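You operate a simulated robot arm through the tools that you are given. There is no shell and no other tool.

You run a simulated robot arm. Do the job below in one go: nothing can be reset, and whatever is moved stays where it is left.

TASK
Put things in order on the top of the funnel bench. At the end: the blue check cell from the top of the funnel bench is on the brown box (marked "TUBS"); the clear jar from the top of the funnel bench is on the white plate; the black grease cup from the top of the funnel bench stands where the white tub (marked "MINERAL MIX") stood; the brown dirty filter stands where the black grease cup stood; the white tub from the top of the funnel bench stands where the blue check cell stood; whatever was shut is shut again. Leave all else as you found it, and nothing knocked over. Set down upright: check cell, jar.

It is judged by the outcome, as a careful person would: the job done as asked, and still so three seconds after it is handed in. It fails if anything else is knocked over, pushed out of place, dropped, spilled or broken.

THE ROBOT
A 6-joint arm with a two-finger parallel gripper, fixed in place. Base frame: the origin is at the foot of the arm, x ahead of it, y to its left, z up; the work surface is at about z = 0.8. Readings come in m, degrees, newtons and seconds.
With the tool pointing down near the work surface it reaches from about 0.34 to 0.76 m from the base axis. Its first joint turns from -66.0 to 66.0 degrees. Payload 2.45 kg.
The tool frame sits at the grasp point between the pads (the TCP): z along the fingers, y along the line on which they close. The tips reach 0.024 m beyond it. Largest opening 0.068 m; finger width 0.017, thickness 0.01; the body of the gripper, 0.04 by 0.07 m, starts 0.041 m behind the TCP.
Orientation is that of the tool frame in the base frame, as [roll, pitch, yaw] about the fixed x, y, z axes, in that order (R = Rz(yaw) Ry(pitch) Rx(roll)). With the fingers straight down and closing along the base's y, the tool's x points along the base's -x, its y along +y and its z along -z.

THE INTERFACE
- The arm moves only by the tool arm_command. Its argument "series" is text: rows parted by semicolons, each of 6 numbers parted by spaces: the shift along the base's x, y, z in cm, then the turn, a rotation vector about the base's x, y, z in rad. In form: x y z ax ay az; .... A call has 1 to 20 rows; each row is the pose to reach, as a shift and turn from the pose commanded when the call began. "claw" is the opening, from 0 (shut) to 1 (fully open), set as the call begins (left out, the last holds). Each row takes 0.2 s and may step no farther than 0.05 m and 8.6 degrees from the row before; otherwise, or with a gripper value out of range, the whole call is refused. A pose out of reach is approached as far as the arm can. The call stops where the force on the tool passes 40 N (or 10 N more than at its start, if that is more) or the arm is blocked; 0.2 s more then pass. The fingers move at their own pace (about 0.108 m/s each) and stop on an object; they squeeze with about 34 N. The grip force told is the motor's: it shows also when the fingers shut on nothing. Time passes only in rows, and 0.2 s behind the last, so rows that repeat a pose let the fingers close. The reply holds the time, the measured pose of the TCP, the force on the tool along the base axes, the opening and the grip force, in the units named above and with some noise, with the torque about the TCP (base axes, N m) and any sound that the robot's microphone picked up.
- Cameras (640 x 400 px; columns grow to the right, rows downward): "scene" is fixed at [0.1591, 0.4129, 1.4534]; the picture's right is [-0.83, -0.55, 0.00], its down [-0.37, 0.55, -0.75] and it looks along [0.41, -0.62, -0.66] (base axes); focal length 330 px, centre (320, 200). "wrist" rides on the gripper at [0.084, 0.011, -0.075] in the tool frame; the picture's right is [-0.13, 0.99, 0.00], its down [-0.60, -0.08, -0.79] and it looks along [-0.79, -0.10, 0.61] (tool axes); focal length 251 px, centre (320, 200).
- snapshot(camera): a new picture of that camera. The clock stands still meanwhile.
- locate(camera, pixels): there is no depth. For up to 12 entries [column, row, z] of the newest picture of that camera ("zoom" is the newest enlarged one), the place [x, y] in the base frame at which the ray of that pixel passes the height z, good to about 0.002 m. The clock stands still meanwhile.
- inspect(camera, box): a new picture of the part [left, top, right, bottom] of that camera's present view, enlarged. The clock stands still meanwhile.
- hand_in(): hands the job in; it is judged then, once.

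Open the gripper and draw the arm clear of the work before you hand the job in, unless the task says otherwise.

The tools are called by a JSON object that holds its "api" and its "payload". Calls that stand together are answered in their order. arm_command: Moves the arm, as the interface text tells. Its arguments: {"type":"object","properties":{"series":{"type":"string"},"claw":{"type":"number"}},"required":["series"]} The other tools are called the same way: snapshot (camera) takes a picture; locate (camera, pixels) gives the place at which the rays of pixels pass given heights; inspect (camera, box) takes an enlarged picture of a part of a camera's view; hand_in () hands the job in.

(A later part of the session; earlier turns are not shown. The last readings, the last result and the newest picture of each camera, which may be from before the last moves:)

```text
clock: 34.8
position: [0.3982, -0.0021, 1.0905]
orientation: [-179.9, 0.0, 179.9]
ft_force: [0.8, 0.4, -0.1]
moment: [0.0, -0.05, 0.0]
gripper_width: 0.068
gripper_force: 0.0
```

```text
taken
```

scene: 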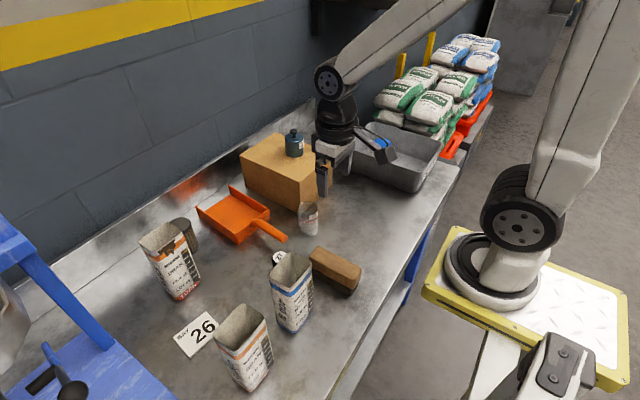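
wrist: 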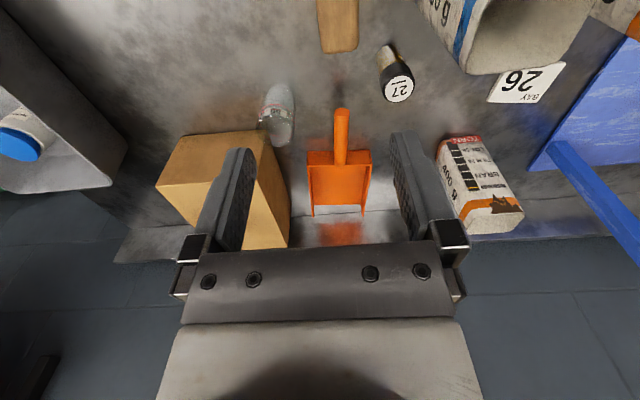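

The cup is at (396,78) in wrist view, with the blue-striped bag to its right. I zoom in on both views.

{"api": "inspect", "payload": {"camera": "wrist", "box": [300, 0, 460, 100]}}

{"api": "inspect", "payload": {"camera": "wrist", "box": [380, 0, 540, 100]}}

{"api": "inspect", "payload": {"camera": "scene", "box": [240, 235, 370, 345]}}

{"api": "locate", "payload": {"camera": "wrist", "pixels": [[400, 88, 0.84], [400, 88, 0.85], [400, 88, 0.86], [382, 62, 0.8], [276, 120, 0.88], [276, 120, 0.86], [275, 98, 0.8], [490, 70, 0.93], [466, 72, 0.93], [550, 66, 0.93]]}}

{"api": "locate", "payload": {"camera": "scene", "pixels": [[279.3, 256.5, 0.84], [279.3, 256.5, 0.85], [279.3, 256.5, 0.86], [278.1, 320, 0.8], [295, 333, 0.8], [313, 312.5, 0.8], [269.5, 276, 0.93], [291, 252, 0.93], [312, 265.6, 0.93], [289.4, 288, 0.93]]}}

```text
4.00 times, centred on (380, 50) of wrist
```

zoom: 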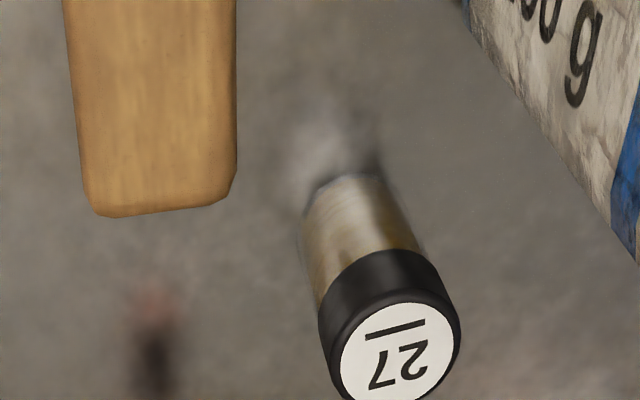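

```text
4.00 times, centred on (460, 50) of wrist
```

zoom: 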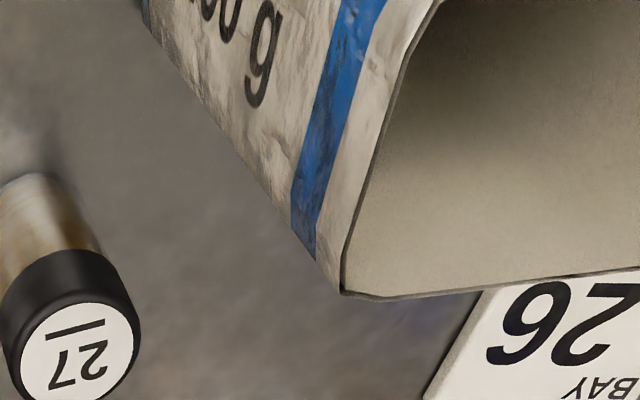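

```text
3.64 times, centred on (305, 290) of scene
```

zoom: 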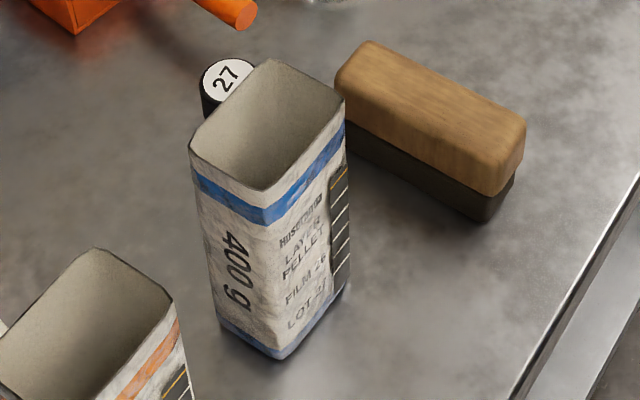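

```text
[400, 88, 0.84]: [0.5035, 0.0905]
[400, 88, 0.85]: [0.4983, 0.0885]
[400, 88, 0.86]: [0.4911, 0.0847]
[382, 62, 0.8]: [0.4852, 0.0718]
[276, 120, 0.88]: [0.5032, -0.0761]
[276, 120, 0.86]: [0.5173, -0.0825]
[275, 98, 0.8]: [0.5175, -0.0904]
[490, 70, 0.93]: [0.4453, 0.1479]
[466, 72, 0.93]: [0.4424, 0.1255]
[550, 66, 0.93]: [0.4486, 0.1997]
```

```text
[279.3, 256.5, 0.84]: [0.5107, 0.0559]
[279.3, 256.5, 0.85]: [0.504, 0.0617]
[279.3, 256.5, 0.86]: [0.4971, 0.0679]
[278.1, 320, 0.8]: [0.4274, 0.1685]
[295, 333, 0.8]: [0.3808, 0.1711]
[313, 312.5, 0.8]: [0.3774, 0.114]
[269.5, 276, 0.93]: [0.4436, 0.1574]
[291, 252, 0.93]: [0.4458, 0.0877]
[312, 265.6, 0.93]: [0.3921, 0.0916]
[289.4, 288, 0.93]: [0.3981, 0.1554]
```

The bag's top is ~0.962 with its nearest corner near (0.427,0.109); cup is ~ (0.481,0.077), ~0.876 tall. I check the brush end and the dustpan handle.

{"api": "locate", "payload": {"camera": "wrist", "pixels": [[359, 46, 0.86], [323, 52, 0.86], [359, 46, 0.84], [341, 110, 0.84], [333, 112, 0.84], [349, 112, 0.84], [385.8, 50, 0.8], [399.3, 87, 0.875], [399.3, 87, 0.88], [465.5, 73.2, 0.96], [470, 137, 0.8], [520, 225, 0.95]]}}

{"api": "locate", "payload": {"camera": "scene", "pixels": [[279.5, 255.9, 0.87], [279.5, 255.9, 0.875], [279.5, 255.9, 0.88], [320, 247.5, 0.86], [310.7, 255, 0.86], [310.7, 255, 0.84], [361, 273, 0.86], [285, 239, 0.83]]}}

```text
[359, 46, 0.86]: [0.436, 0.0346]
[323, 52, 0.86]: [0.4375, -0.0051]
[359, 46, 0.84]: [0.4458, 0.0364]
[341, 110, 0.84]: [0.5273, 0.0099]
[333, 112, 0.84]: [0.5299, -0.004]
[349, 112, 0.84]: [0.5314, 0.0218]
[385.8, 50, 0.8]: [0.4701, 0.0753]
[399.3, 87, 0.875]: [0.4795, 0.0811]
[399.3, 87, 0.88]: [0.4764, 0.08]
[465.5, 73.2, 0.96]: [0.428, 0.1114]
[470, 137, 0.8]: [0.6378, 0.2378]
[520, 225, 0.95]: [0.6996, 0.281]
```

```text
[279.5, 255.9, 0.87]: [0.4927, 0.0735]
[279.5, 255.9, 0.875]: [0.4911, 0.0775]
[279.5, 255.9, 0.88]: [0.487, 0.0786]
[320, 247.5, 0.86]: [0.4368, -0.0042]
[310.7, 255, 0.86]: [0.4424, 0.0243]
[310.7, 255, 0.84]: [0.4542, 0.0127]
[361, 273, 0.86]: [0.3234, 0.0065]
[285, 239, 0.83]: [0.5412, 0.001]
```

Cup centre ≈ (0.482,0.079); the brush end is at x≈0.44. I go above the cup at z≈1.02 with yaw −155° so the camera stays away from the bag.

{"api": "arm_command", "payload": {"series": "2.1 2 -1.5 0 0 0.109; 4.2 4 -3.5 0 0 0.218; 6.3 6 -5.5 0 0 0.327; 8.4 8 -7 0 0 0.436; 8.4 8 -7 0 0 0.436", "claw": 1}}

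{"api": "snapshot", "payload": {"camera": "wrist"}}

{"api": "snapshot", "payload": {"camera": "scene"}}

```text
clock: 36.0
position: [0.4823, 0.0772, 1.0227]
orientation: [180.0, 0.0, -154.9]
ft_force: [-0.1, 0.3, -0.6]
moment: [-0.01, 0.0, 0.01]
gripper_width: 0.0681
gripper_force: 0.1
```

```text
taken
```

wrist: 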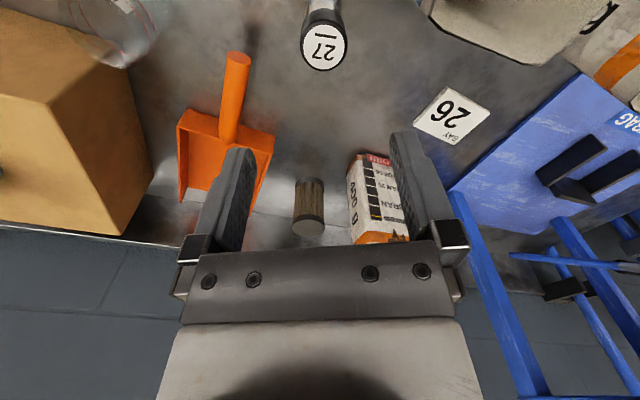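

```text
taken
```

scene: 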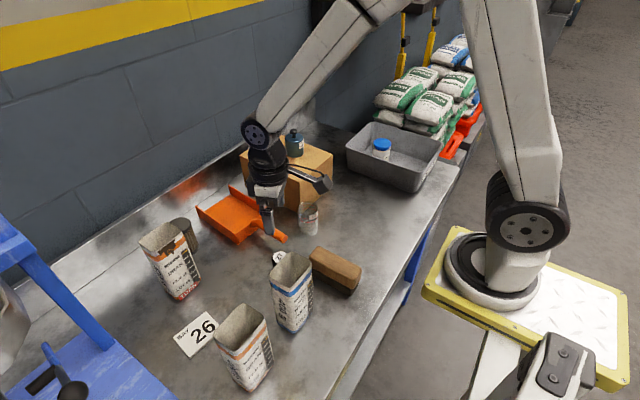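

The cup cap is now at (325,47). I zoom on it and on the filter/torn bag region too.

{"api": "inspect", "payload": {"camera": "wrist", "box": [260, 0, 400, 88]}}

{"api": "inspect", "payload": {"camera": "wrist", "box": [270, 140, 430, 240]}}

{"api": "locate", "payload": {"camera": "wrist", "pixels": [[324.5, 47, 0.87], [324.5, 47, 0.875], [324.5, 47, 0.88], [301, 47, 0.875], [348, 47, 0.875], [310, 182, 0.8], [308, 227, 0.87], [308, 227, 0.88], [295, 182, 0.8], [325, 182, 0.8]]}}

```text
4.55 times, centred on (330, 44) of wrist
```

zoom: 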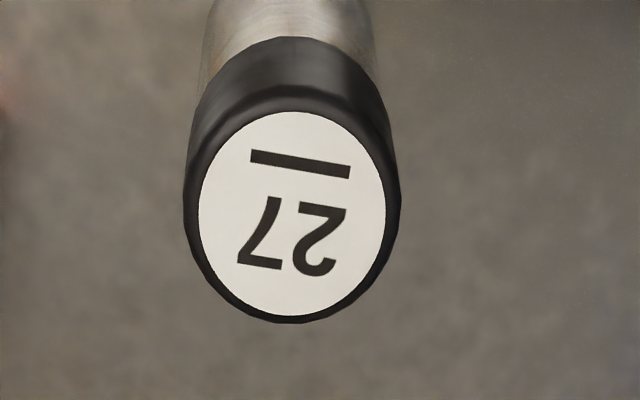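

```text
4.00 times, centred on (350, 190) of wrist
```

zoom: 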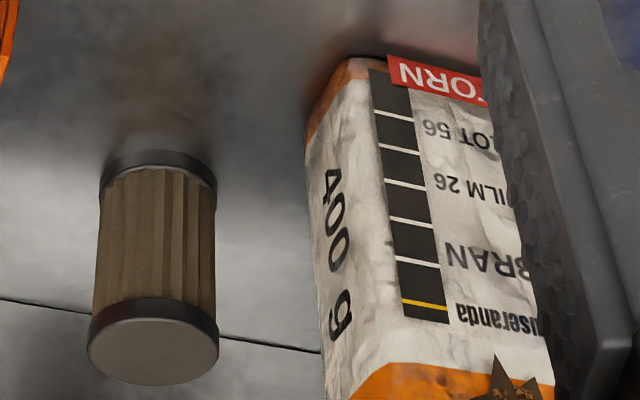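

```text
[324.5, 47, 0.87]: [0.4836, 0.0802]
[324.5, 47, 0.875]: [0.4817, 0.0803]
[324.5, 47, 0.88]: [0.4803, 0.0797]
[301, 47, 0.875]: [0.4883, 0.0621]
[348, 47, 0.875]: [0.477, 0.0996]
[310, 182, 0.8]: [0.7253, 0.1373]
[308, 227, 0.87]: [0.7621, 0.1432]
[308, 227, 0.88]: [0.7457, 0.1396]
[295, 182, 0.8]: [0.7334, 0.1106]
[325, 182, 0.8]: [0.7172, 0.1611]
```

Cup is 3 mm toward the image right; fore-aft aligned. I correct and descend to z≈0.93 for another check near the bag.

{"api": "arm_command", "payload": {"series": "-0.14 0.29 -3 0 0 0; -0.14 0.29 -6.5 0 0 0; -0.14 0.29 -9.2 0 0 0; -0.14 0.29 -9.2 0 0 0", "claw": 1}}

{"api": "snapshot", "payload": {"camera": "wrist"}}

{"api": "inspect", "payload": {"camera": "scene", "box": [220, 170, 380, 340]}}

```text
clock: 37.0
position: [0.482, 0.0839, 0.9305]
orientation: [-179.9, 0.0, -155.0]
ft_force: [0.7, -0.4, 0.3]
moment: [0.01, 0.0, -0.02]
gripper_width: 0.0682
gripper_force: 0.1
```

```text
taken
```

wrist: 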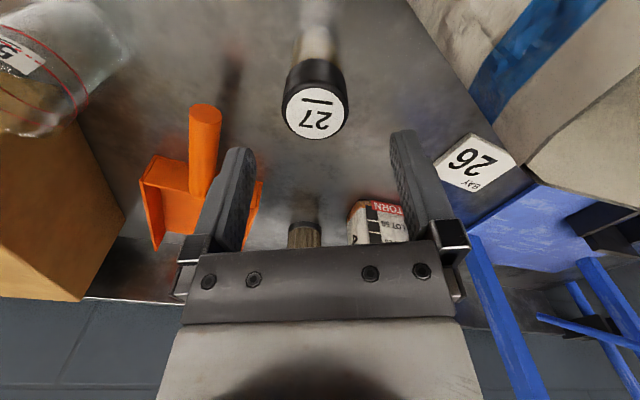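

```text
2.35 times, centred on (300, 255) of scene
```

zoom: 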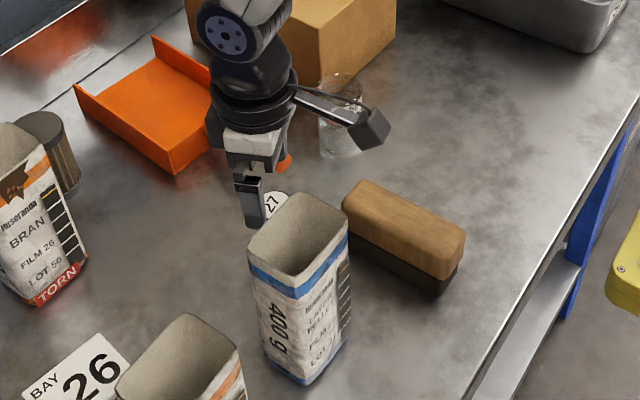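

Cap at column 315 now (3 mm left), so I shift back ~2.5 mm and descend to z≈0.858.

{"api": "arm_command", "payload": {"series": "0.12 -0.26 -2 0 0 0; 0.12 -0.26 -4 0 0 0; 0.12 -0.26 -6 0 0 0; 0.12 -0.26 -7.3 0 0 0; 0.12 -0.26 -7.3 0 0 0", "claw": 1}}

{"api": "snapshot", "payload": {"camera": "wrist"}}

{"api": "snapshot", "payload": {"camera": "scene"}}

```text
clock: 38.2
position: [0.4838, 0.0788, 0.8563]
orientation: [-180.0, 0.0, -155.0]
ft_force: [0.8, -0.2, -0.1]
moment: [0.05, 0.02, 0.0]
gripper_width: 0.0683
gripper_force: 0.1
```

```text
taken
```

wrist: 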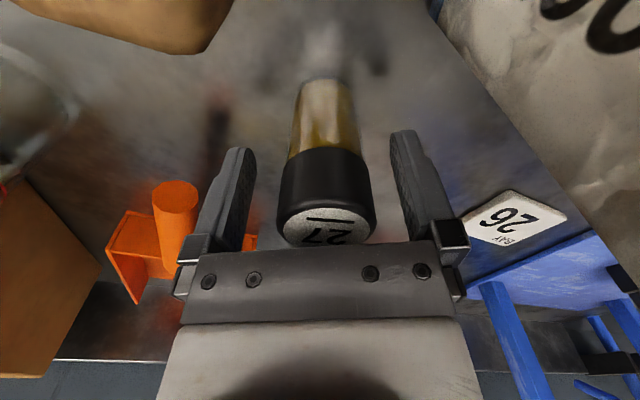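

```text
taken
```

scene: 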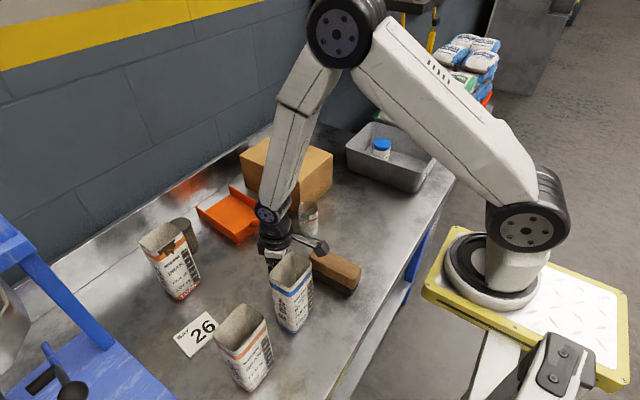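

The black cap lies from about TCP level upward; I raise 9 mm so the pads centre on it, then close.

{"api": "arm_command", "payload": {"series": "0 0 0.5 0 0 0; 0 0 0.9 0 0 0; 0 0 0.9 0 0 0", "claw": 1}}

{"api": "arm_command", "payload": {"series": "0 0 0 0 0 0; 0 0 0 0 0 0; 0 0 0 0 0 0; 0 0 0 0 0 0; 0 0 0 0 0 0", "claw": 0}}

{"api": "snapshot", "payload": {"camera": "wrist"}}

```text
clock: 39.0
position: [0.4823, 0.0779, 0.8647]
orientation: [180.0, 0.1, -155.0]
ft_force: [-0.7, -1.2, -0.6]
moment: [0.01, -0.01, 0.01]
gripper_width: 0.0684
gripper_force: 0.0
```

```text
clock: 40.2
position: [0.4843, 0.0792, 0.8659]
orientation: [-180.0, 0.0, -155.0]
ft_force: [-0.9, -0.9, 4.7]
moment: [-0.05, 0.04, -0.02]
gripper_width: 0.0365
gripper_force: 33.7
```

```text
taken
```

wrist: 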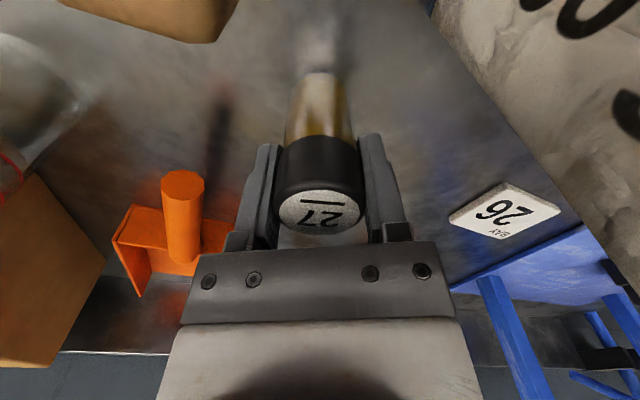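

Gripped (0.0365 m). I lift straight up, then carry the cup at height to the tub's old place (0.419,-0.239).

{"api": "arm_command", "payload": {"series": "0 0 1 0 0 0; 0 0 3 0 0 0; 0 0 6 0 0 0; 0 0 10 0 0 0; 0 0 13 0 0 0; 0 0 13 0 0 0", "claw": 0}}

{"api": "snapshot", "payload": {"camera": "wrist"}}

{"api": "snapshot", "payload": {"camera": "scene"}}

```text
clock: 41.6
position: [0.4824, 0.0799, 0.9952]
orientation: [180.0, 0.0, -154.9]
ft_force: [0.5, -0.2, -2.1]
moment: [-0.04, 0.0, 0.0]
gripper_width: 0.0366
gripper_force: 34.1
```

```text
taken
```

wrist: 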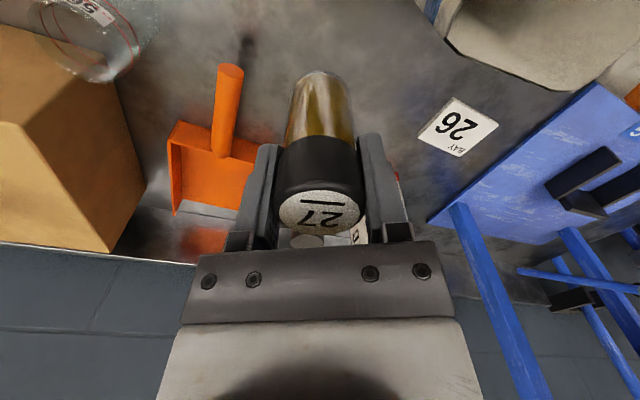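

```text
taken
```

scene: 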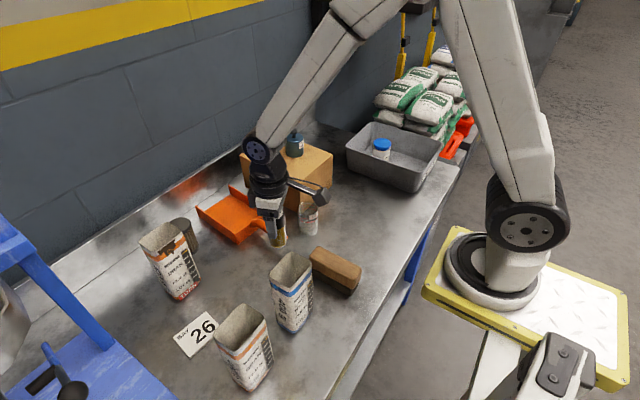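

Cup hangs upright. I carry it to (0.419,-0.239).

{"api": "arm_command", "payload": {"series": "-0.8 -4 0 0 0 0; -1.6 -8 0 0 0 0; -2.4 -12 0 0 0 0; -3.2 -16 0 0 0 0; -4 -20 0 0 0 0; -4.8 -24 0 0 0 0; -5.6 -28 0 0 0 0; -6.4 -31.8 0 0 0 0; -6.4 -31.8 -4 0 0 0; -6.4 -31.8 -8 0 0 0; -6.4 -31.8 -11 0 0 0; -6.4 -31.8 -11 0 0 0", "claw": 0}}

{"api": "snapshot", "payload": {"camera": "scene"}}

```text
clock: 44.2
position: [0.4181, -0.2418, 0.8825]
orientation: [180.0, 0.1, -155.0]
ft_force: [0.3, -0.1, -1.1]
moment: [0.0, 0.03, 0.02]
gripper_width: 0.0365
gripper_force: 33.9
```

```text
taken
```

scene: 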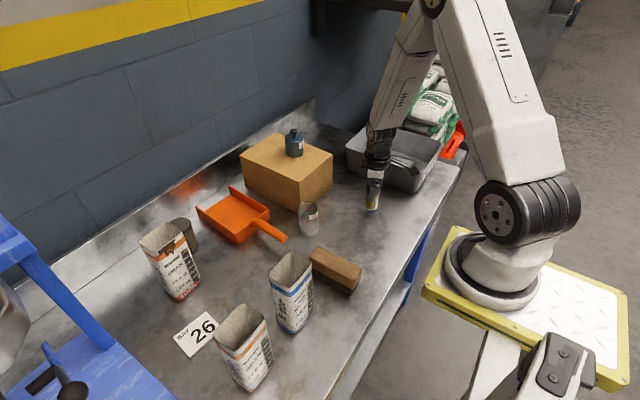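

At the tub's old place. I lower another 12 mm, then go in small steps.

{"api": "arm_command", "payload": {"series": "0 0 -0.5 0 0 0; 0 0 -1 0 0 0; 0 0 -1.3 0 0 0; 0 0 -1.3 0 0 0", "claw": 0}}

```text
clock: 45.2
position: [0.4201, -0.2404, 0.8714]
orientation: [-179.9, -0.1, -154.9]
ft_force: [-0.6, 0.1, -0.9]
moment: [-0.01, 0.0, -0.03]
gripper_width: 0.0363
gripper_force: 34.1
```

{"api": "arm_command", "payload": {"series": "0 0 -0.15 0 0 0; 0 0 -0.3 0 0 0; 0 0 -0.3 0 0 0", "claw": 0}}

```text
clock: 46.0
position: [0.4186, -0.2407, 0.8696]
orientation: [179.9, 0.0, -155.0]
ft_force: [0.4, 0.6, -1.3]
moment: [0.0, -0.03, -0.01]
gripper_width: 0.0365
gripper_force: 34.0
```

{"api": "arm_command", "payload": {"series": "0 0 -0.1 0 0 0; 0 0 -0.2 0 0 0; 0 0 -0.2 0 0 0", "claw": 0}}

```text
clock: 46.8
position: [0.4195, -0.2408, 0.8679]
orientation: [179.9, 0.0, -155.0]
ft_force: [0.5, -0.6, -0.7]
moment: [-0.03, 0.0, 0.0]
gripper_width: 0.0364
gripper_force: 33.7
```

{"api": "arm_command", "payload": {"series": "0 0 -0.1 0 0 0; 0 0 -0.2 0 0 0; 0 0 -0.2 0 0 0", "claw": 0}}

```text
clock: 47.6
position: [0.4177, -0.2411, 0.8648]
orientation: [-180.0, 0.0, -154.9]
ft_force: [0.0, -0.5, -0.9]
moment: [0.01, 0.01, 0.01]
gripper_width: 0.0362
gripper_force: 34.4
```

{"api": "arm_command", "payload": {"series": "0 0 -0.1 0 0 0; 0 0 -0.1 0 0 0", "claw": 0}}

```text
clock: 48.2
position: [0.4185, -0.2403, 0.8652]
orientation: [-180.0, -0.1, -155.0]
ft_force: [-4.8, 5.7, 19.2]
moment: [0.31, 0.31, 0.0]
gripper_width: 0.0365
gripper_force: 33.9
```

Contact (19 N). I ease up 1 mm to check the force before release.

{"api": "arm_command", "payload": {"series": "0 0 0.06 0 0 0; 0 0 0.06 0 0 0", "claw": 0}}

```text
clock: 48.8
position: [0.4186, -0.2399, 0.8647]
orientation: [179.9, 0.0, -155.1]
ft_force: [-3.2, -1.0, 6.7]
moment: [-0.04, 0.09, -0.01]
gripper_width: 0.0362
gripper_force: 34.5
```

Force is down to ~7 N. I release.

{"api": "arm_command", "payload": {"series": "0 0 0.02 0 0 0; 0 0 0.02 0 0 0; 0 0 0.02 0 0 0", "claw": 1}}

{"api": "snapshot", "payload": {"camera": "wrist"}}

```text
clock: 49.6
position: [0.4194, -0.2413, 0.8656]
orientation: [-180.0, 0.0, -154.9]
ft_force: [0.1, -0.3, -0.2]
moment: [0.02, -0.03, 0.0]
gripper_width: 0.068
gripper_force: 0.1
```

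```text
taken
```

wrist: 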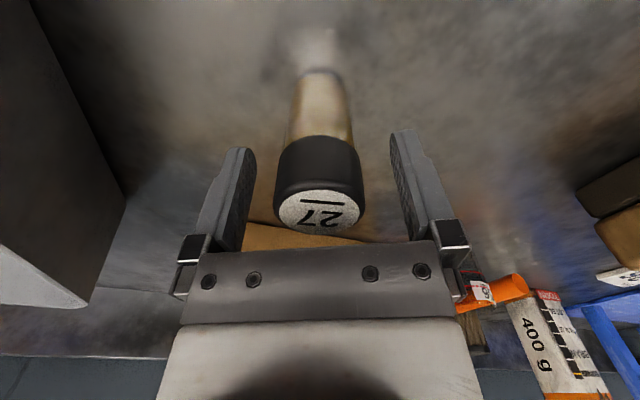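

The cup is released and standing. I rise straight up and go to a viewing pose for the filter near (0.58,0.09,1.02), yaw −170°.

{"api": "arm_command", "payload": {"series": "0 0 2 0 0 0; 0 0 6 0 0 0; 0 0 10 0 0 0; 0 0 14 0 0 0; 1.8 3.7 14.5 0 0 -0.029; 3.6 7.4 15 0 0 -0.058; 5.4 11.1 15.5 0 0 -0.087; 7.2 14.8 16 0 0 -0.116; 9 18.5 16 0 0 -0.145; 10.7 22.2 16 0 0 -0.175; 12.5 25.8 16 0 0 -0.204; 14.2 29.5 16 0 0 -0.233; 16 33.2 16 0 0 -0.262; 16 33.2 16 0 0 -0.262", "claw": 1}}

{"api": "snapshot", "payload": {"camera": "wrist"}}

{"api": "snapshot", "payload": {"camera": "scene"}}

```text
clock: 52.6
position: [0.579, 0.094, 1.0262]
orientation: [180.0, 0.1, -170.1]
ft_force: [0.3, 0.8, 0.0]
moment: [-0.01, 0.01, 0.02]
gripper_width: 0.0677
gripper_force: 0.1
```

```text
taken
```

wrist: 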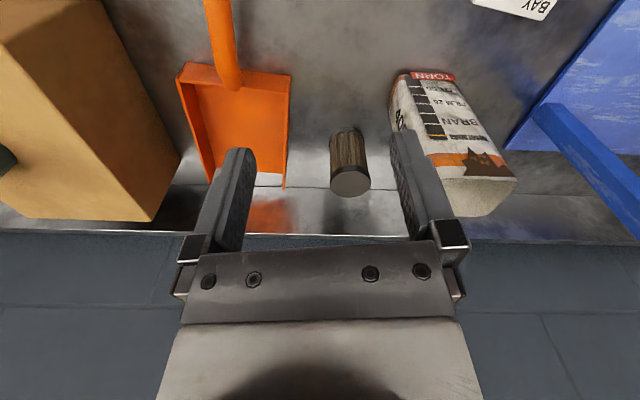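

```text
taken
```

scene: 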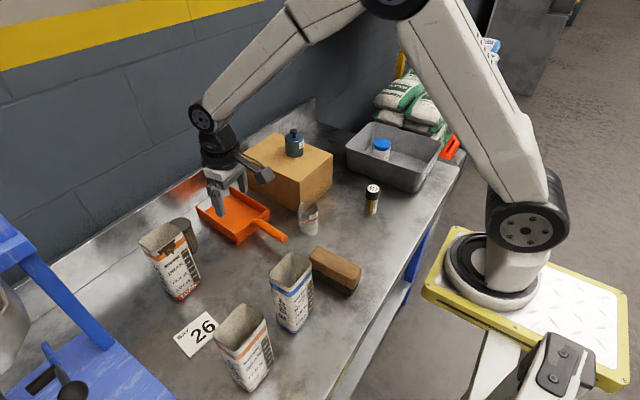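

The cup stands at the tub's old spot. Now I zoom on the filter and torn bag in the wrist view.

{"api": "inspect", "payload": {"camera": "wrist", "box": [280, 100, 440, 200]}}

{"api": "inspect", "payload": {"camera": "wrist", "box": [370, 40, 530, 240]}}

```text
4.00 times, centred on (360, 150) of wrist
```

zoom: 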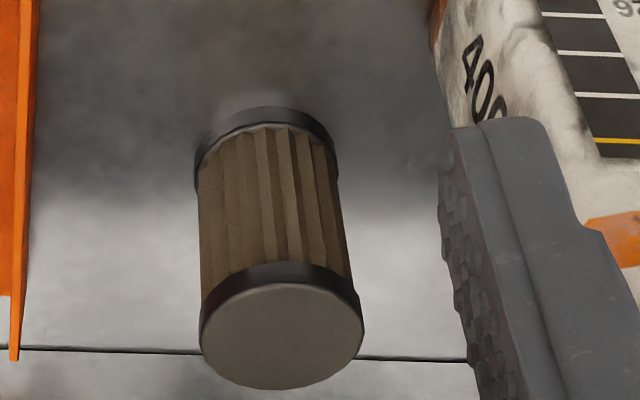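

```text
2.00 times, centred on (450, 140) of wrist
```

zoom: 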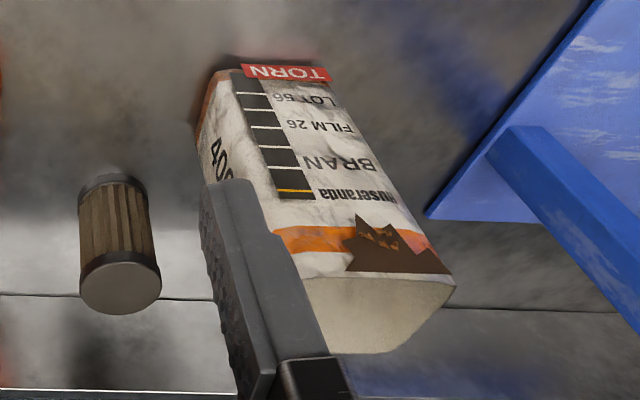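

I locate filter and bag points from both cameras.

{"api": "locate", "payload": {"camera": "wrist", "pixels": [[350.5, 184.3, 0.875], [350.5, 184.3, 0.885], [350.5, 184.3, 0.895], [346.8, 138.3, 0.8], [330.3, 184, 0.885], [370.8, 184, 0.885], [388.5, 108, 0.8], [397.5, 77.5, 0.8], [517, 183, 0.95], [490, 216, 0.95], [392, 122, 0.83], [455, 77, 0.8]]}}

{"api": "inspect", "payload": {"camera": "scene", "box": [120, 200, 248, 310]}}

{"api": "locate", "payload": {"camera": "scene", "pixels": [[180.8, 225, 0.885], [138.8, 241.3, 0.95], [167.5, 222.5, 0.95], [181.8, 231.8, 0.95], [157.5, 248.8, 0.95], [200, 287, 0.8], [179, 301, 0.8], [193, 249, 0.8], [199, 246, 0.8]]}}

```text
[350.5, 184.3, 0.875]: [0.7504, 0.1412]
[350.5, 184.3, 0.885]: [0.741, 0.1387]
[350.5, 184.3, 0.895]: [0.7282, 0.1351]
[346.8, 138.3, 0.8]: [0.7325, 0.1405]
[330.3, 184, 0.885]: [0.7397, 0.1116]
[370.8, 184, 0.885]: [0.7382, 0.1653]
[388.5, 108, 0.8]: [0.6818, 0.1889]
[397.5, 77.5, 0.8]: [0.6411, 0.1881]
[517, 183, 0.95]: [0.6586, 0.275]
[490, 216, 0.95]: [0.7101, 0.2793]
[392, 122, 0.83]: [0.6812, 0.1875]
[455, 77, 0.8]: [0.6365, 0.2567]
```

```text
3.64 times, centred on (184, 255) of scene
```

zoom: 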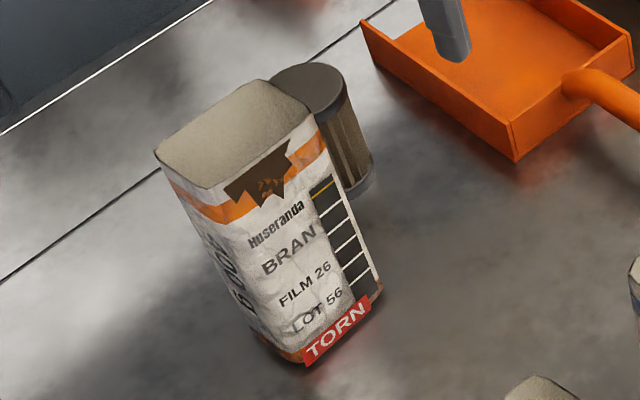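

```text
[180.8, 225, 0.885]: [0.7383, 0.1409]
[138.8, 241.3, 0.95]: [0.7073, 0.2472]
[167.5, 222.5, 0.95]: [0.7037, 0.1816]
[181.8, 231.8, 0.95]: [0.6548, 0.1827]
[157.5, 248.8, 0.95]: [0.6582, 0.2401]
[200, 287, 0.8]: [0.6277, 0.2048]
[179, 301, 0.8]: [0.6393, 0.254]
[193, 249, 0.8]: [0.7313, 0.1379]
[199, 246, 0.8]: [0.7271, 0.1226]
```

Filter centre ≈ (0.737,0.139), top z≈0.885, ⌀≈0.054; bag occupies x 0.64–0.705, y≥0.185. I check the dustpan edge location.

{"api": "locate", "payload": {"camera": "wrist", "pixels": [[287, 187, 0.8], [287, 187, 0.83], [290, 78, 0.83], [290, 78, 0.84], [200, 185, 0.83], [303, 188, 0.8], [240, 235, 0.83]]}}

{"api": "inspect", "payload": {"camera": "wrist", "box": [160, 40, 320, 200]}}

```text
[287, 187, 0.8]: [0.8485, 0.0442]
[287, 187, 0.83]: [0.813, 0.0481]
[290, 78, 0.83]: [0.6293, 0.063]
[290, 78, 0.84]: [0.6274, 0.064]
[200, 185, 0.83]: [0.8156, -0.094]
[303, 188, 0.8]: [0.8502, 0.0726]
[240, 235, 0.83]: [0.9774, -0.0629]
```

```text
2.50 times, centred on (240, 120) of wrist
```

zoom: 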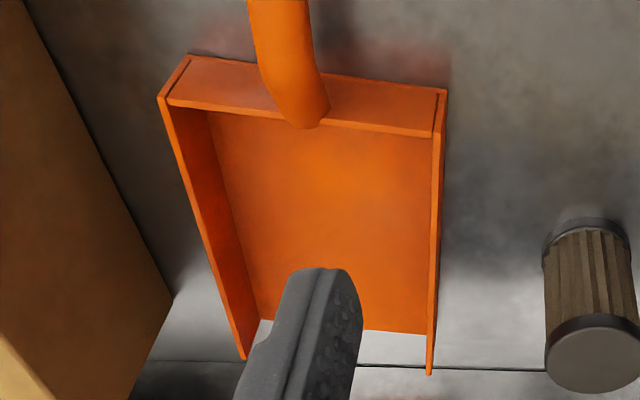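

Dustpan rim is at y≈0.06, clear of the finger. I move above the filter at z≈1.02, keeping tips above the bag.

{"api": "arm_command", "payload": {"series": "4 1.1 0 0 0 0; 8 2.2 0 0 0 0; 12 3.4 0 0 0 0; 15.8 4.5 0 0 0 0; 15.8 4.5 0 0 0 0; 15.8 4.5 0 0 0 0", "claw": 1}}

{"api": "snapshot", "payload": {"camera": "wrist"}}

{"api": "snapshot", "payload": {"camera": "scene"}}

```text
clock: 54.0
position: [0.7378, 0.1352, 1.0258]
orientation: [-179.9, 0.0, -170.0]
ft_force: [0.3, -0.5, -0.4]
moment: [-0.04, -0.02, -0.01]
gripper_width: 0.0679
gripper_force: 0.1
```

```text
taken
```

wrist: 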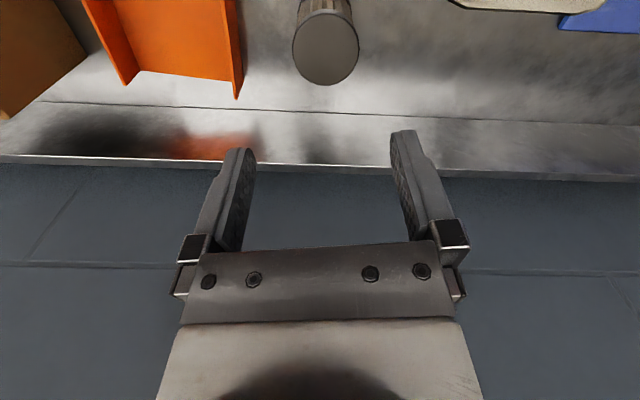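

```text
taken
```

scene: 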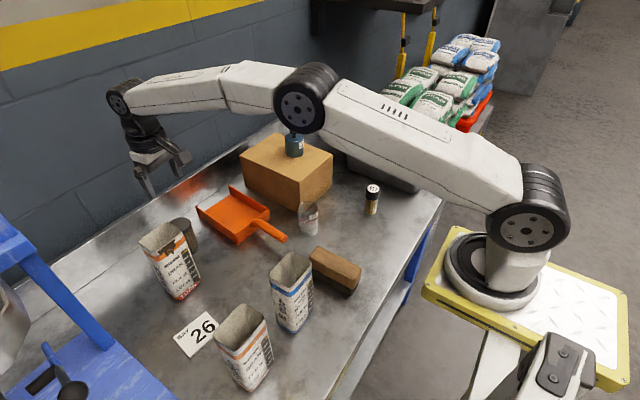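

Filter top is centred at (325.5,47), ~4 mm right. I correct and descend to z≈0.94 first, then verify.

{"api": "arm_command", "payload": {"series": "-0.25 0.43 -3 0 0 0; -0.25 0.43 -6 0 0 0; -0.25 0.43 -8.5 0 0 0; -0.25 0.43 -8.5 0 0 0", "claw": 1}}

{"api": "snapshot", "payload": {"camera": "wrist"}}

{"api": "inspect", "payload": {"camera": "scene", "box": [90, 130, 250, 310]}}

```text
clock: 55.0
position: [0.7367, 0.14, 0.9394]
orientation: [179.9, 0.0, -170.0]
ft_force: [-0.3, 0.0, -0.2]
moment: [0.0, -0.01, 0.0]
gripper_width: 0.0681
gripper_force: 0.0
```

```text
taken
```

wrist: 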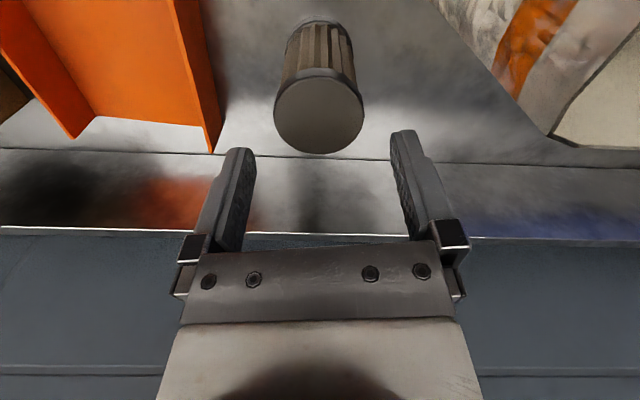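

```text
2.22 times, centred on (170, 220) of scene
```

zoom: 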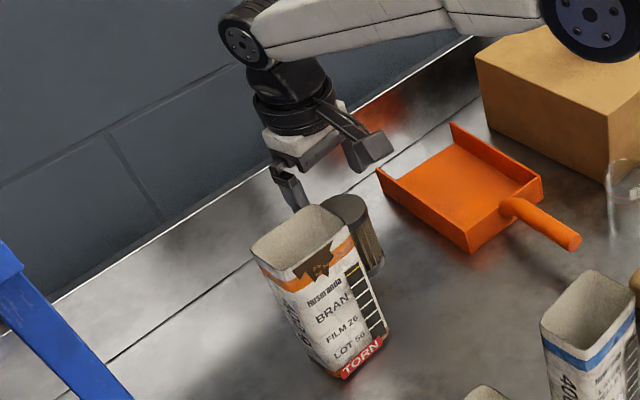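

Centred (274–364). I descend to TCP z≈0.868.

{"api": "arm_command", "payload": {"series": "0 0 -2 0 0 0; 0 0 -4 0 0 0; 0 0 -6 0 0 0; 0 0 -7.1 0 0 0; 0 0 -7.1 0 0 0", "claw": 1}}

{"api": "snapshot", "payload": {"camera": "wrist"}}

{"api": "snapshot", "payload": {"camera": "scene"}}

```text
clock: 56.2
position: [0.7344, 0.1402, 0.8683]
orientation: [180.0, 0.1, -170.0]
ft_force: [-1.0, 0.3, 0.0]
moment: [-0.03, -0.01, -0.01]
gripper_width: 0.0681
gripper_force: 0.0
```

```text
taken
```

wrist: 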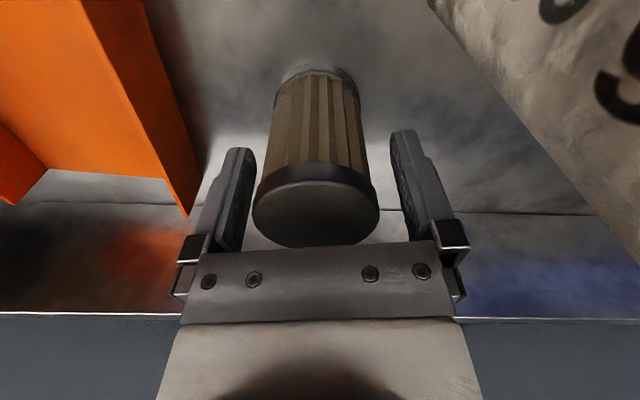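

```text
taken
```

scene: 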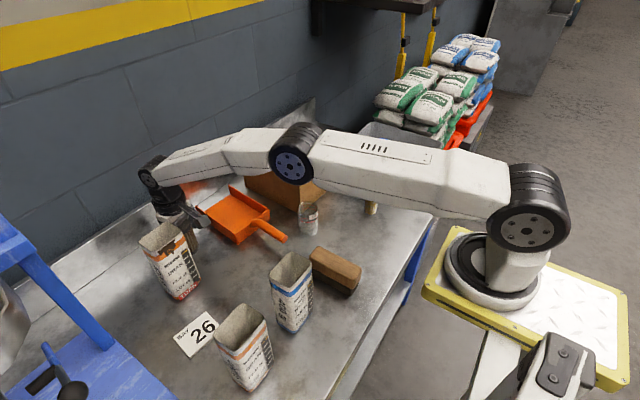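

The filter sits centred between the pads, arm clear of bags. I close.

{"api": "arm_command", "payload": {"series": "0 0 0 0 0 0; 0 0 0 0 0 0; 0 0 0 0 0 0; 0 0 0 0 0 0", "claw": 0}}

{"api": "snapshot", "payload": {"camera": "wrist"}}

```text
clock: 57.2
position: [0.7343, 0.142, 0.8689]
orientation: [-180.0, 0.1, -170.0]
ft_force: [0.9, -0.1, -0.2]
moment: [0.06, -0.04, 0.0]
gripper_width: 0.0531
gripper_force: 34.3
```

```text
taken
```

wrist: 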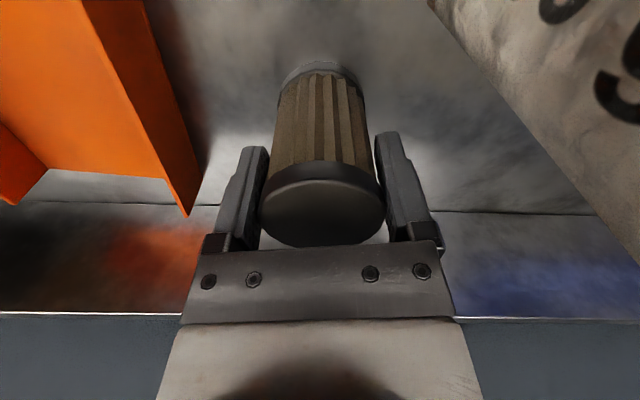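

Gripped at 0.053 m. I lift straight up 17 cm.

{"api": "arm_command", "payload": {"series": "0 0 1 0 0 0; 0 0 3 0 0 0; 0 0 6 0 0 0; 0 0 10 0 0 0; 0 0 14 0 0 0; 0 0 17 0 0 0; 0 0 17 0 0 0", "claw": 0}}

{"api": "snapshot", "payload": {"camera": "wrist"}}

{"api": "snapshot", "payload": {"camera": "scene"}}

```text
clock: 58.8
position: [0.7341, 0.1384, 1.0399]
orientation: [179.9, 0.0, -170.0]
ft_force: [0.2, 0.5, -1.4]
moment: [-0.02, 0.02, 0.0]
gripper_width: 0.0527
gripper_force: 33.8
```

```text
taken
```

wrist: 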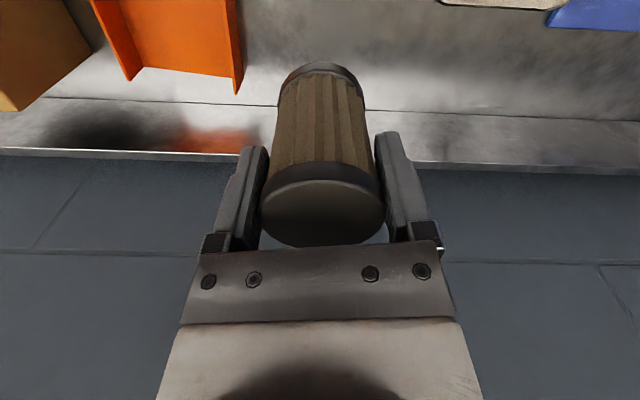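

```text
taken
```

scene: 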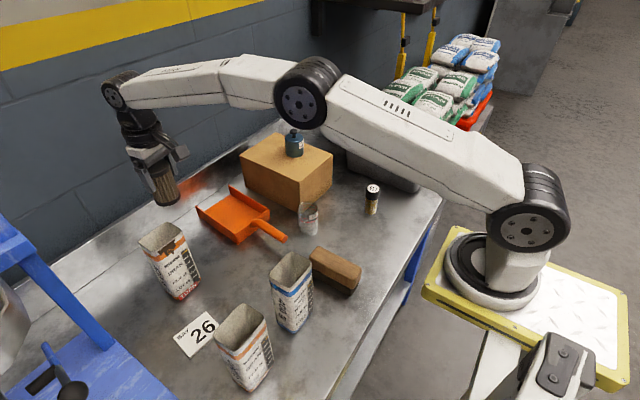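

Filter held upright and clear. I carry it at z≈1.05 to above the cup's old place (0.482,0.079), turning yaw to −155°.

{"api": "arm_command", "payload": {"series": "-3.6 -0.9 0.5 0 0 0.037; -7.2 -1.7 1 0 0 0.075; -10.8 -2.6 1 0 0 0.112; -14.4 -3.5 1 0 0 0.15; -18 -4.4 1 0 0 0.187; -21.6 -5.2 1 0 0 0.225; -25.2 -6.1 1 0 0 0.262; -25.2 -6.1 1 0 0 0.262; -25.2 -6.1 1 0 0 0.262", "claw": 0}}

{"api": "snapshot", "payload": {"camera": "wrist"}}

{"api": "snapshot", "payload": {"camera": "scene"}}

```text
clock: 60.8
position: [0.4794, 0.0795, 1.051]
orientation: [180.0, 0.0, -155.0]
ft_force: [0.1, 0.1, -1.2]
moment: [0.04, 0.03, -0.02]
gripper_width: 0.0526
gripper_force: 34.0
```

```text
taken
```

wrist: 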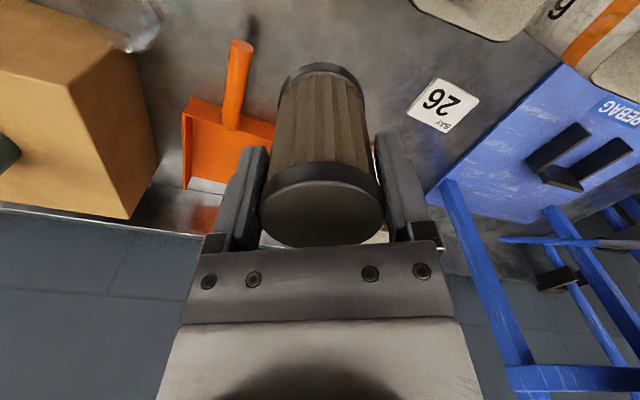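

```text
taken
```

scene: 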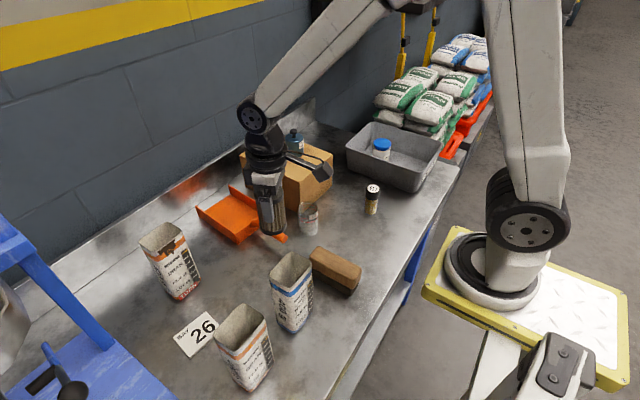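

Above the cup's old place. I shift 2 mm and lower to ~1.5 cm above the bench.

{"api": "arm_command", "payload": {"series": "0.2 0 -4 0 0 0; 0.2 0 -8 0 0 0; 0.2 0 -12 0 0 0; 0.2 0 -15 0 0 0; 0.2 0 -16.8 0 0 0; 0.2 0 -16.8 0 0 0", "claw": 0}}

{"api": "snapshot", "payload": {"camera": "wrist"}}

{"api": "inspect", "payload": {"camera": "scene", "box": [220, 190, 380, 340]}}

```text
clock: 62.2
position: [0.4824, 0.0796, 0.8824]
orientation: [180.0, 0.0, -155.0]
ft_force: [-0.7, -0.1, -0.9]
moment: [0.03, 0.02, -0.02]
gripper_width: 0.0527
gripper_force: 34.2
```

```text
taken
```

wrist: 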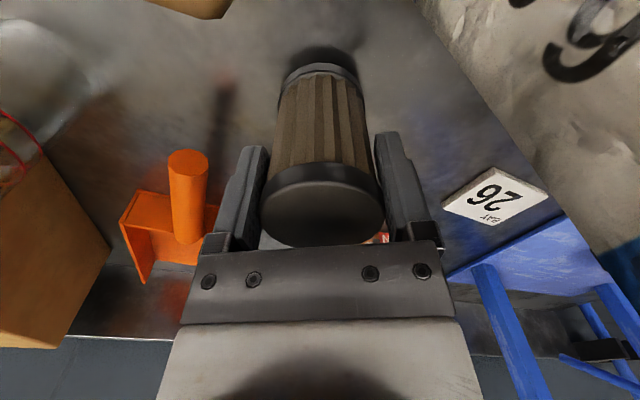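

```text
2.67 times, centred on (300, 265) of scene
```

zoom: 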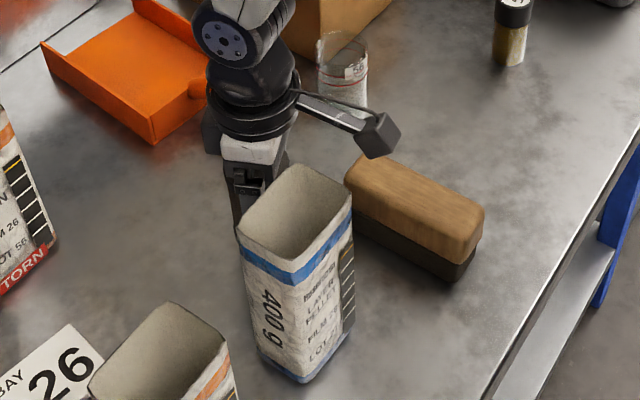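

Clear of the bag. I lower another 11 mm, then step.

{"api": "arm_command", "payload": {"series": "0 0 -0.4 0 0 0; 0 0 -0.8 0 0 0; 0 0 -1.1 0 0 0; 0 0 -1.1 0 0 0", "claw": 0}}

```text
clock: 63.2
position: [0.4827, 0.0793, 0.8709]
orientation: [180.0, 0.0, -155.0]
ft_force: [0.1, -0.7, -1.4]
moment: [-0.01, 0.04, 0.01]
gripper_width: 0.0528
gripper_force: 33.6
```

{"api": "arm_command", "payload": {"series": "0 0 -0.1 0 0 0; 0 0 -0.2 0 0 0; 0 0 -0.2 0 0 0", "claw": 0}}

```text
clock: 64.0
position: [0.4836, 0.0803, 0.8696]
orientation: [-180.0, -0.1, -155.0]
ft_force: [-1.5, -0.9, 4.7]
moment: [-0.03, -0.02, -0.01]
gripper_width: 0.0525
gripper_force: 33.9
```

Light contact (≈5 N). I release.

{"api": "arm_command", "payload": {"series": "0 0 0 0 0 0; 0 0 0 0 0 0; 0 0 0 0 0 0", "claw": 1}}

{"api": "snapshot", "payload": {"camera": "wrist"}}

```text
clock: 64.8
position: [0.4836, 0.0807, 0.8692]
orientation: [-179.9, 0.0, -154.9]
ft_force: [-0.2, -0.2, 0.1]
moment: [-0.01, 0.0, -0.01]
gripper_width: 0.0679
gripper_force: 0.1
```

```text
taken
```

wrist: 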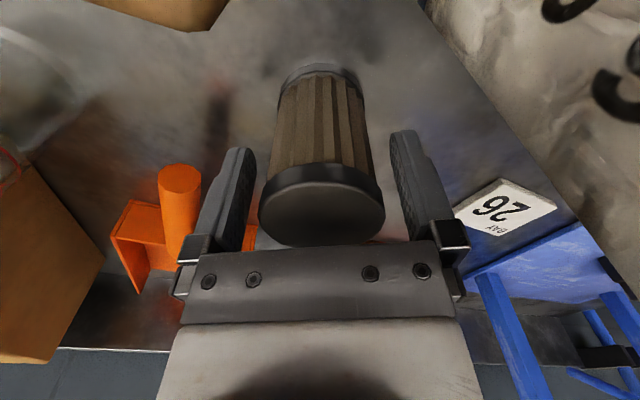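

Released; filter stands. I rise straight up 16 cm, then swing to a viewing pose for the BAY 26 plate.

{"api": "arm_command", "payload": {"series": "0 0 2 0 0 0; 0 0 6 0 0 0; 0 0 10 0 0 0; 0 0 14 0 0 0; 0 0 18 0 0 0; -1.5 3 20 0 0 0; -3 6 21 0 0 0; -4.5 9 21 0 0 0; -6 11 21 0 0 0; -6 11 21 0 0 0", "claw": 1}}

{"api": "snapshot", "payload": {"camera": "wrist"}}

{"api": "snapshot", "payload": {"camera": "scene"}}

```text
clock: 67.0
position: [0.4235, 0.1922, 1.0772]
orientation: [180.0, 0.0, -155.1]
ft_force: [-0.2, 0.3, 0.6]
moment: [-0.01, 0.01, -0.01]
gripper_width: 0.0679
gripper_force: 0.0
```

```text
taken
```

wrist: 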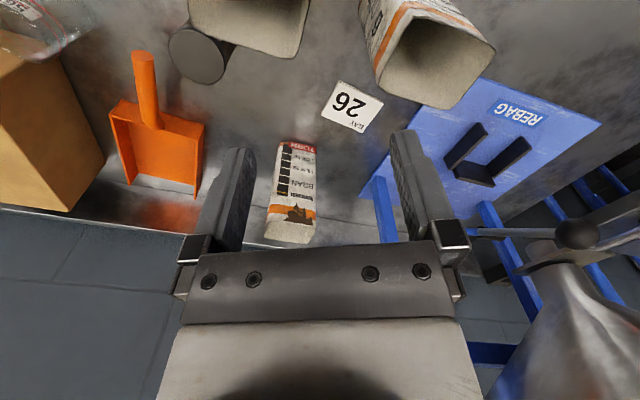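

```text
taken
```

scene: 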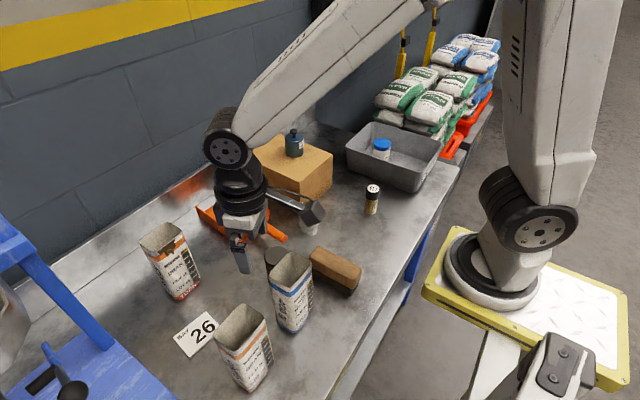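

I zoom in on the plate in both views and locate its corners; also note the REBAG stand posts.

{"api": "inspect", "payload": {"camera": "wrist", "box": [290, 60, 410, 150]}}

{"api": "locate", "payload": {"camera": "wrist", "pixels": [[338, 80, 0.805], [384, 101, 0.805], [365, 134, 0.805], [321, 113, 0.805], [352, 107, 0.805], [362, 193, 0.805], [420, 105, 0.805], [382, 178, 0.81], [376, 87, 0.96], [440, 108, 0.96], [495, 50, 0.96], [490, 205, 0.81]]}}

{"api": "locate", "payload": {"camera": "scene", "pixels": [[173.9, 336.9, 0.805], [205.8, 311.4, 0.805], [220, 328.3, 0.805], [190.8, 358.3, 0.805], [197, 334, 0.805], [243.3, 303.9, 0.96], [264.3, 318.1, 0.96], [213.3, 335.8, 0.96], [105, 350, 0.81]]}}

```text
4.44 times, centred on (350, 105) of wrist
```

zoom: 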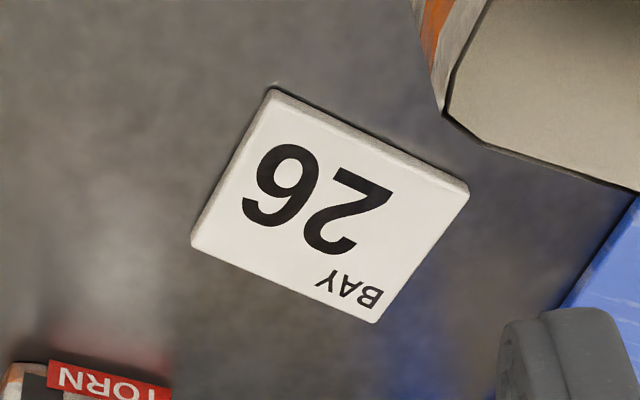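

```text
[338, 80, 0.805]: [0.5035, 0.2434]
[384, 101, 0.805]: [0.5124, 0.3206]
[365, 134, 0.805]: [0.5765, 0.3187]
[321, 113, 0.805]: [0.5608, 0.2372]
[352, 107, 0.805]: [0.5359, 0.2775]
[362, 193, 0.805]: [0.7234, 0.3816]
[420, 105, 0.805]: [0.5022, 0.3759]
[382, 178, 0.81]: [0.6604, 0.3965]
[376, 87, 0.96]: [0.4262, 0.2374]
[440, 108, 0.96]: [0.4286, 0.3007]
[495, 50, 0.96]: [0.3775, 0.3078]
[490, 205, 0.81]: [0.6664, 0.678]
```

```text
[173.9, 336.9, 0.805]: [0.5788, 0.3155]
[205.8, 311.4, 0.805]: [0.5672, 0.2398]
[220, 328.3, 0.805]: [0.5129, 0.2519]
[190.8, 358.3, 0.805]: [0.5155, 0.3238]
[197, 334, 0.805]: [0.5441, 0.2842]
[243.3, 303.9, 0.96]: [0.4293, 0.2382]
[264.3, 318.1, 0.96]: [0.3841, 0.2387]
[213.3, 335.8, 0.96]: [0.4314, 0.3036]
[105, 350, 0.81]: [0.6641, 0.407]
```

Plate centre ≈ (0.541,0.281), ~8×6 cm, so centring matters. I move above it with yaw −120° (placing orientation) to calibrate the drop point.

{"api": "arm_command", "payload": {"series": "2.4 1.8 0 0 0 0.122; 4.8 3.6 -1 0 0 0.244; 7.2 5.4 -3 0 0 0.366; 9.6 7.2 -5 0 0 0.488; 11.75 8.9 -7 0 0 0.611; 11.75 8.9 -7 0 0 0.611", "claw": 1}}

{"api": "snapshot", "payload": {"camera": "wrist"}}

{"api": "snapshot", "payload": {"camera": "scene"}}

```text
clock: 68.4
position: [0.542, 0.2796, 1.0094]
orientation: [-180.0, 0.0, -120.0]
ft_force: [-0.1, 0.1, 0.4]
moment: [0.0, 0.01, 0.0]
gripper_width: 0.068
gripper_force: 0.0
```

```text
taken
```

wrist: 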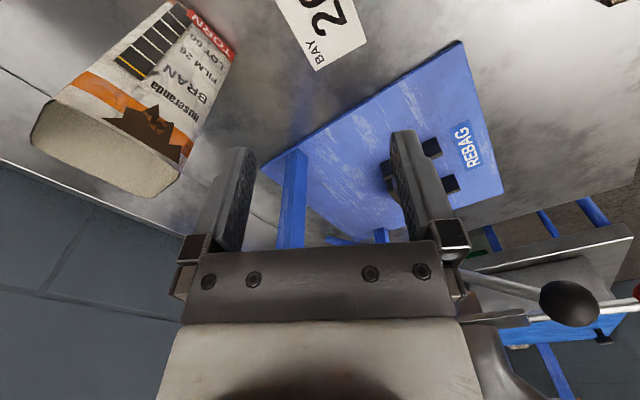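

```text
taken
```

scene: 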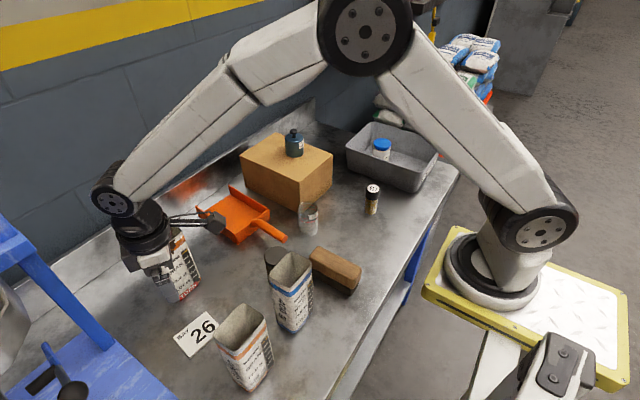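

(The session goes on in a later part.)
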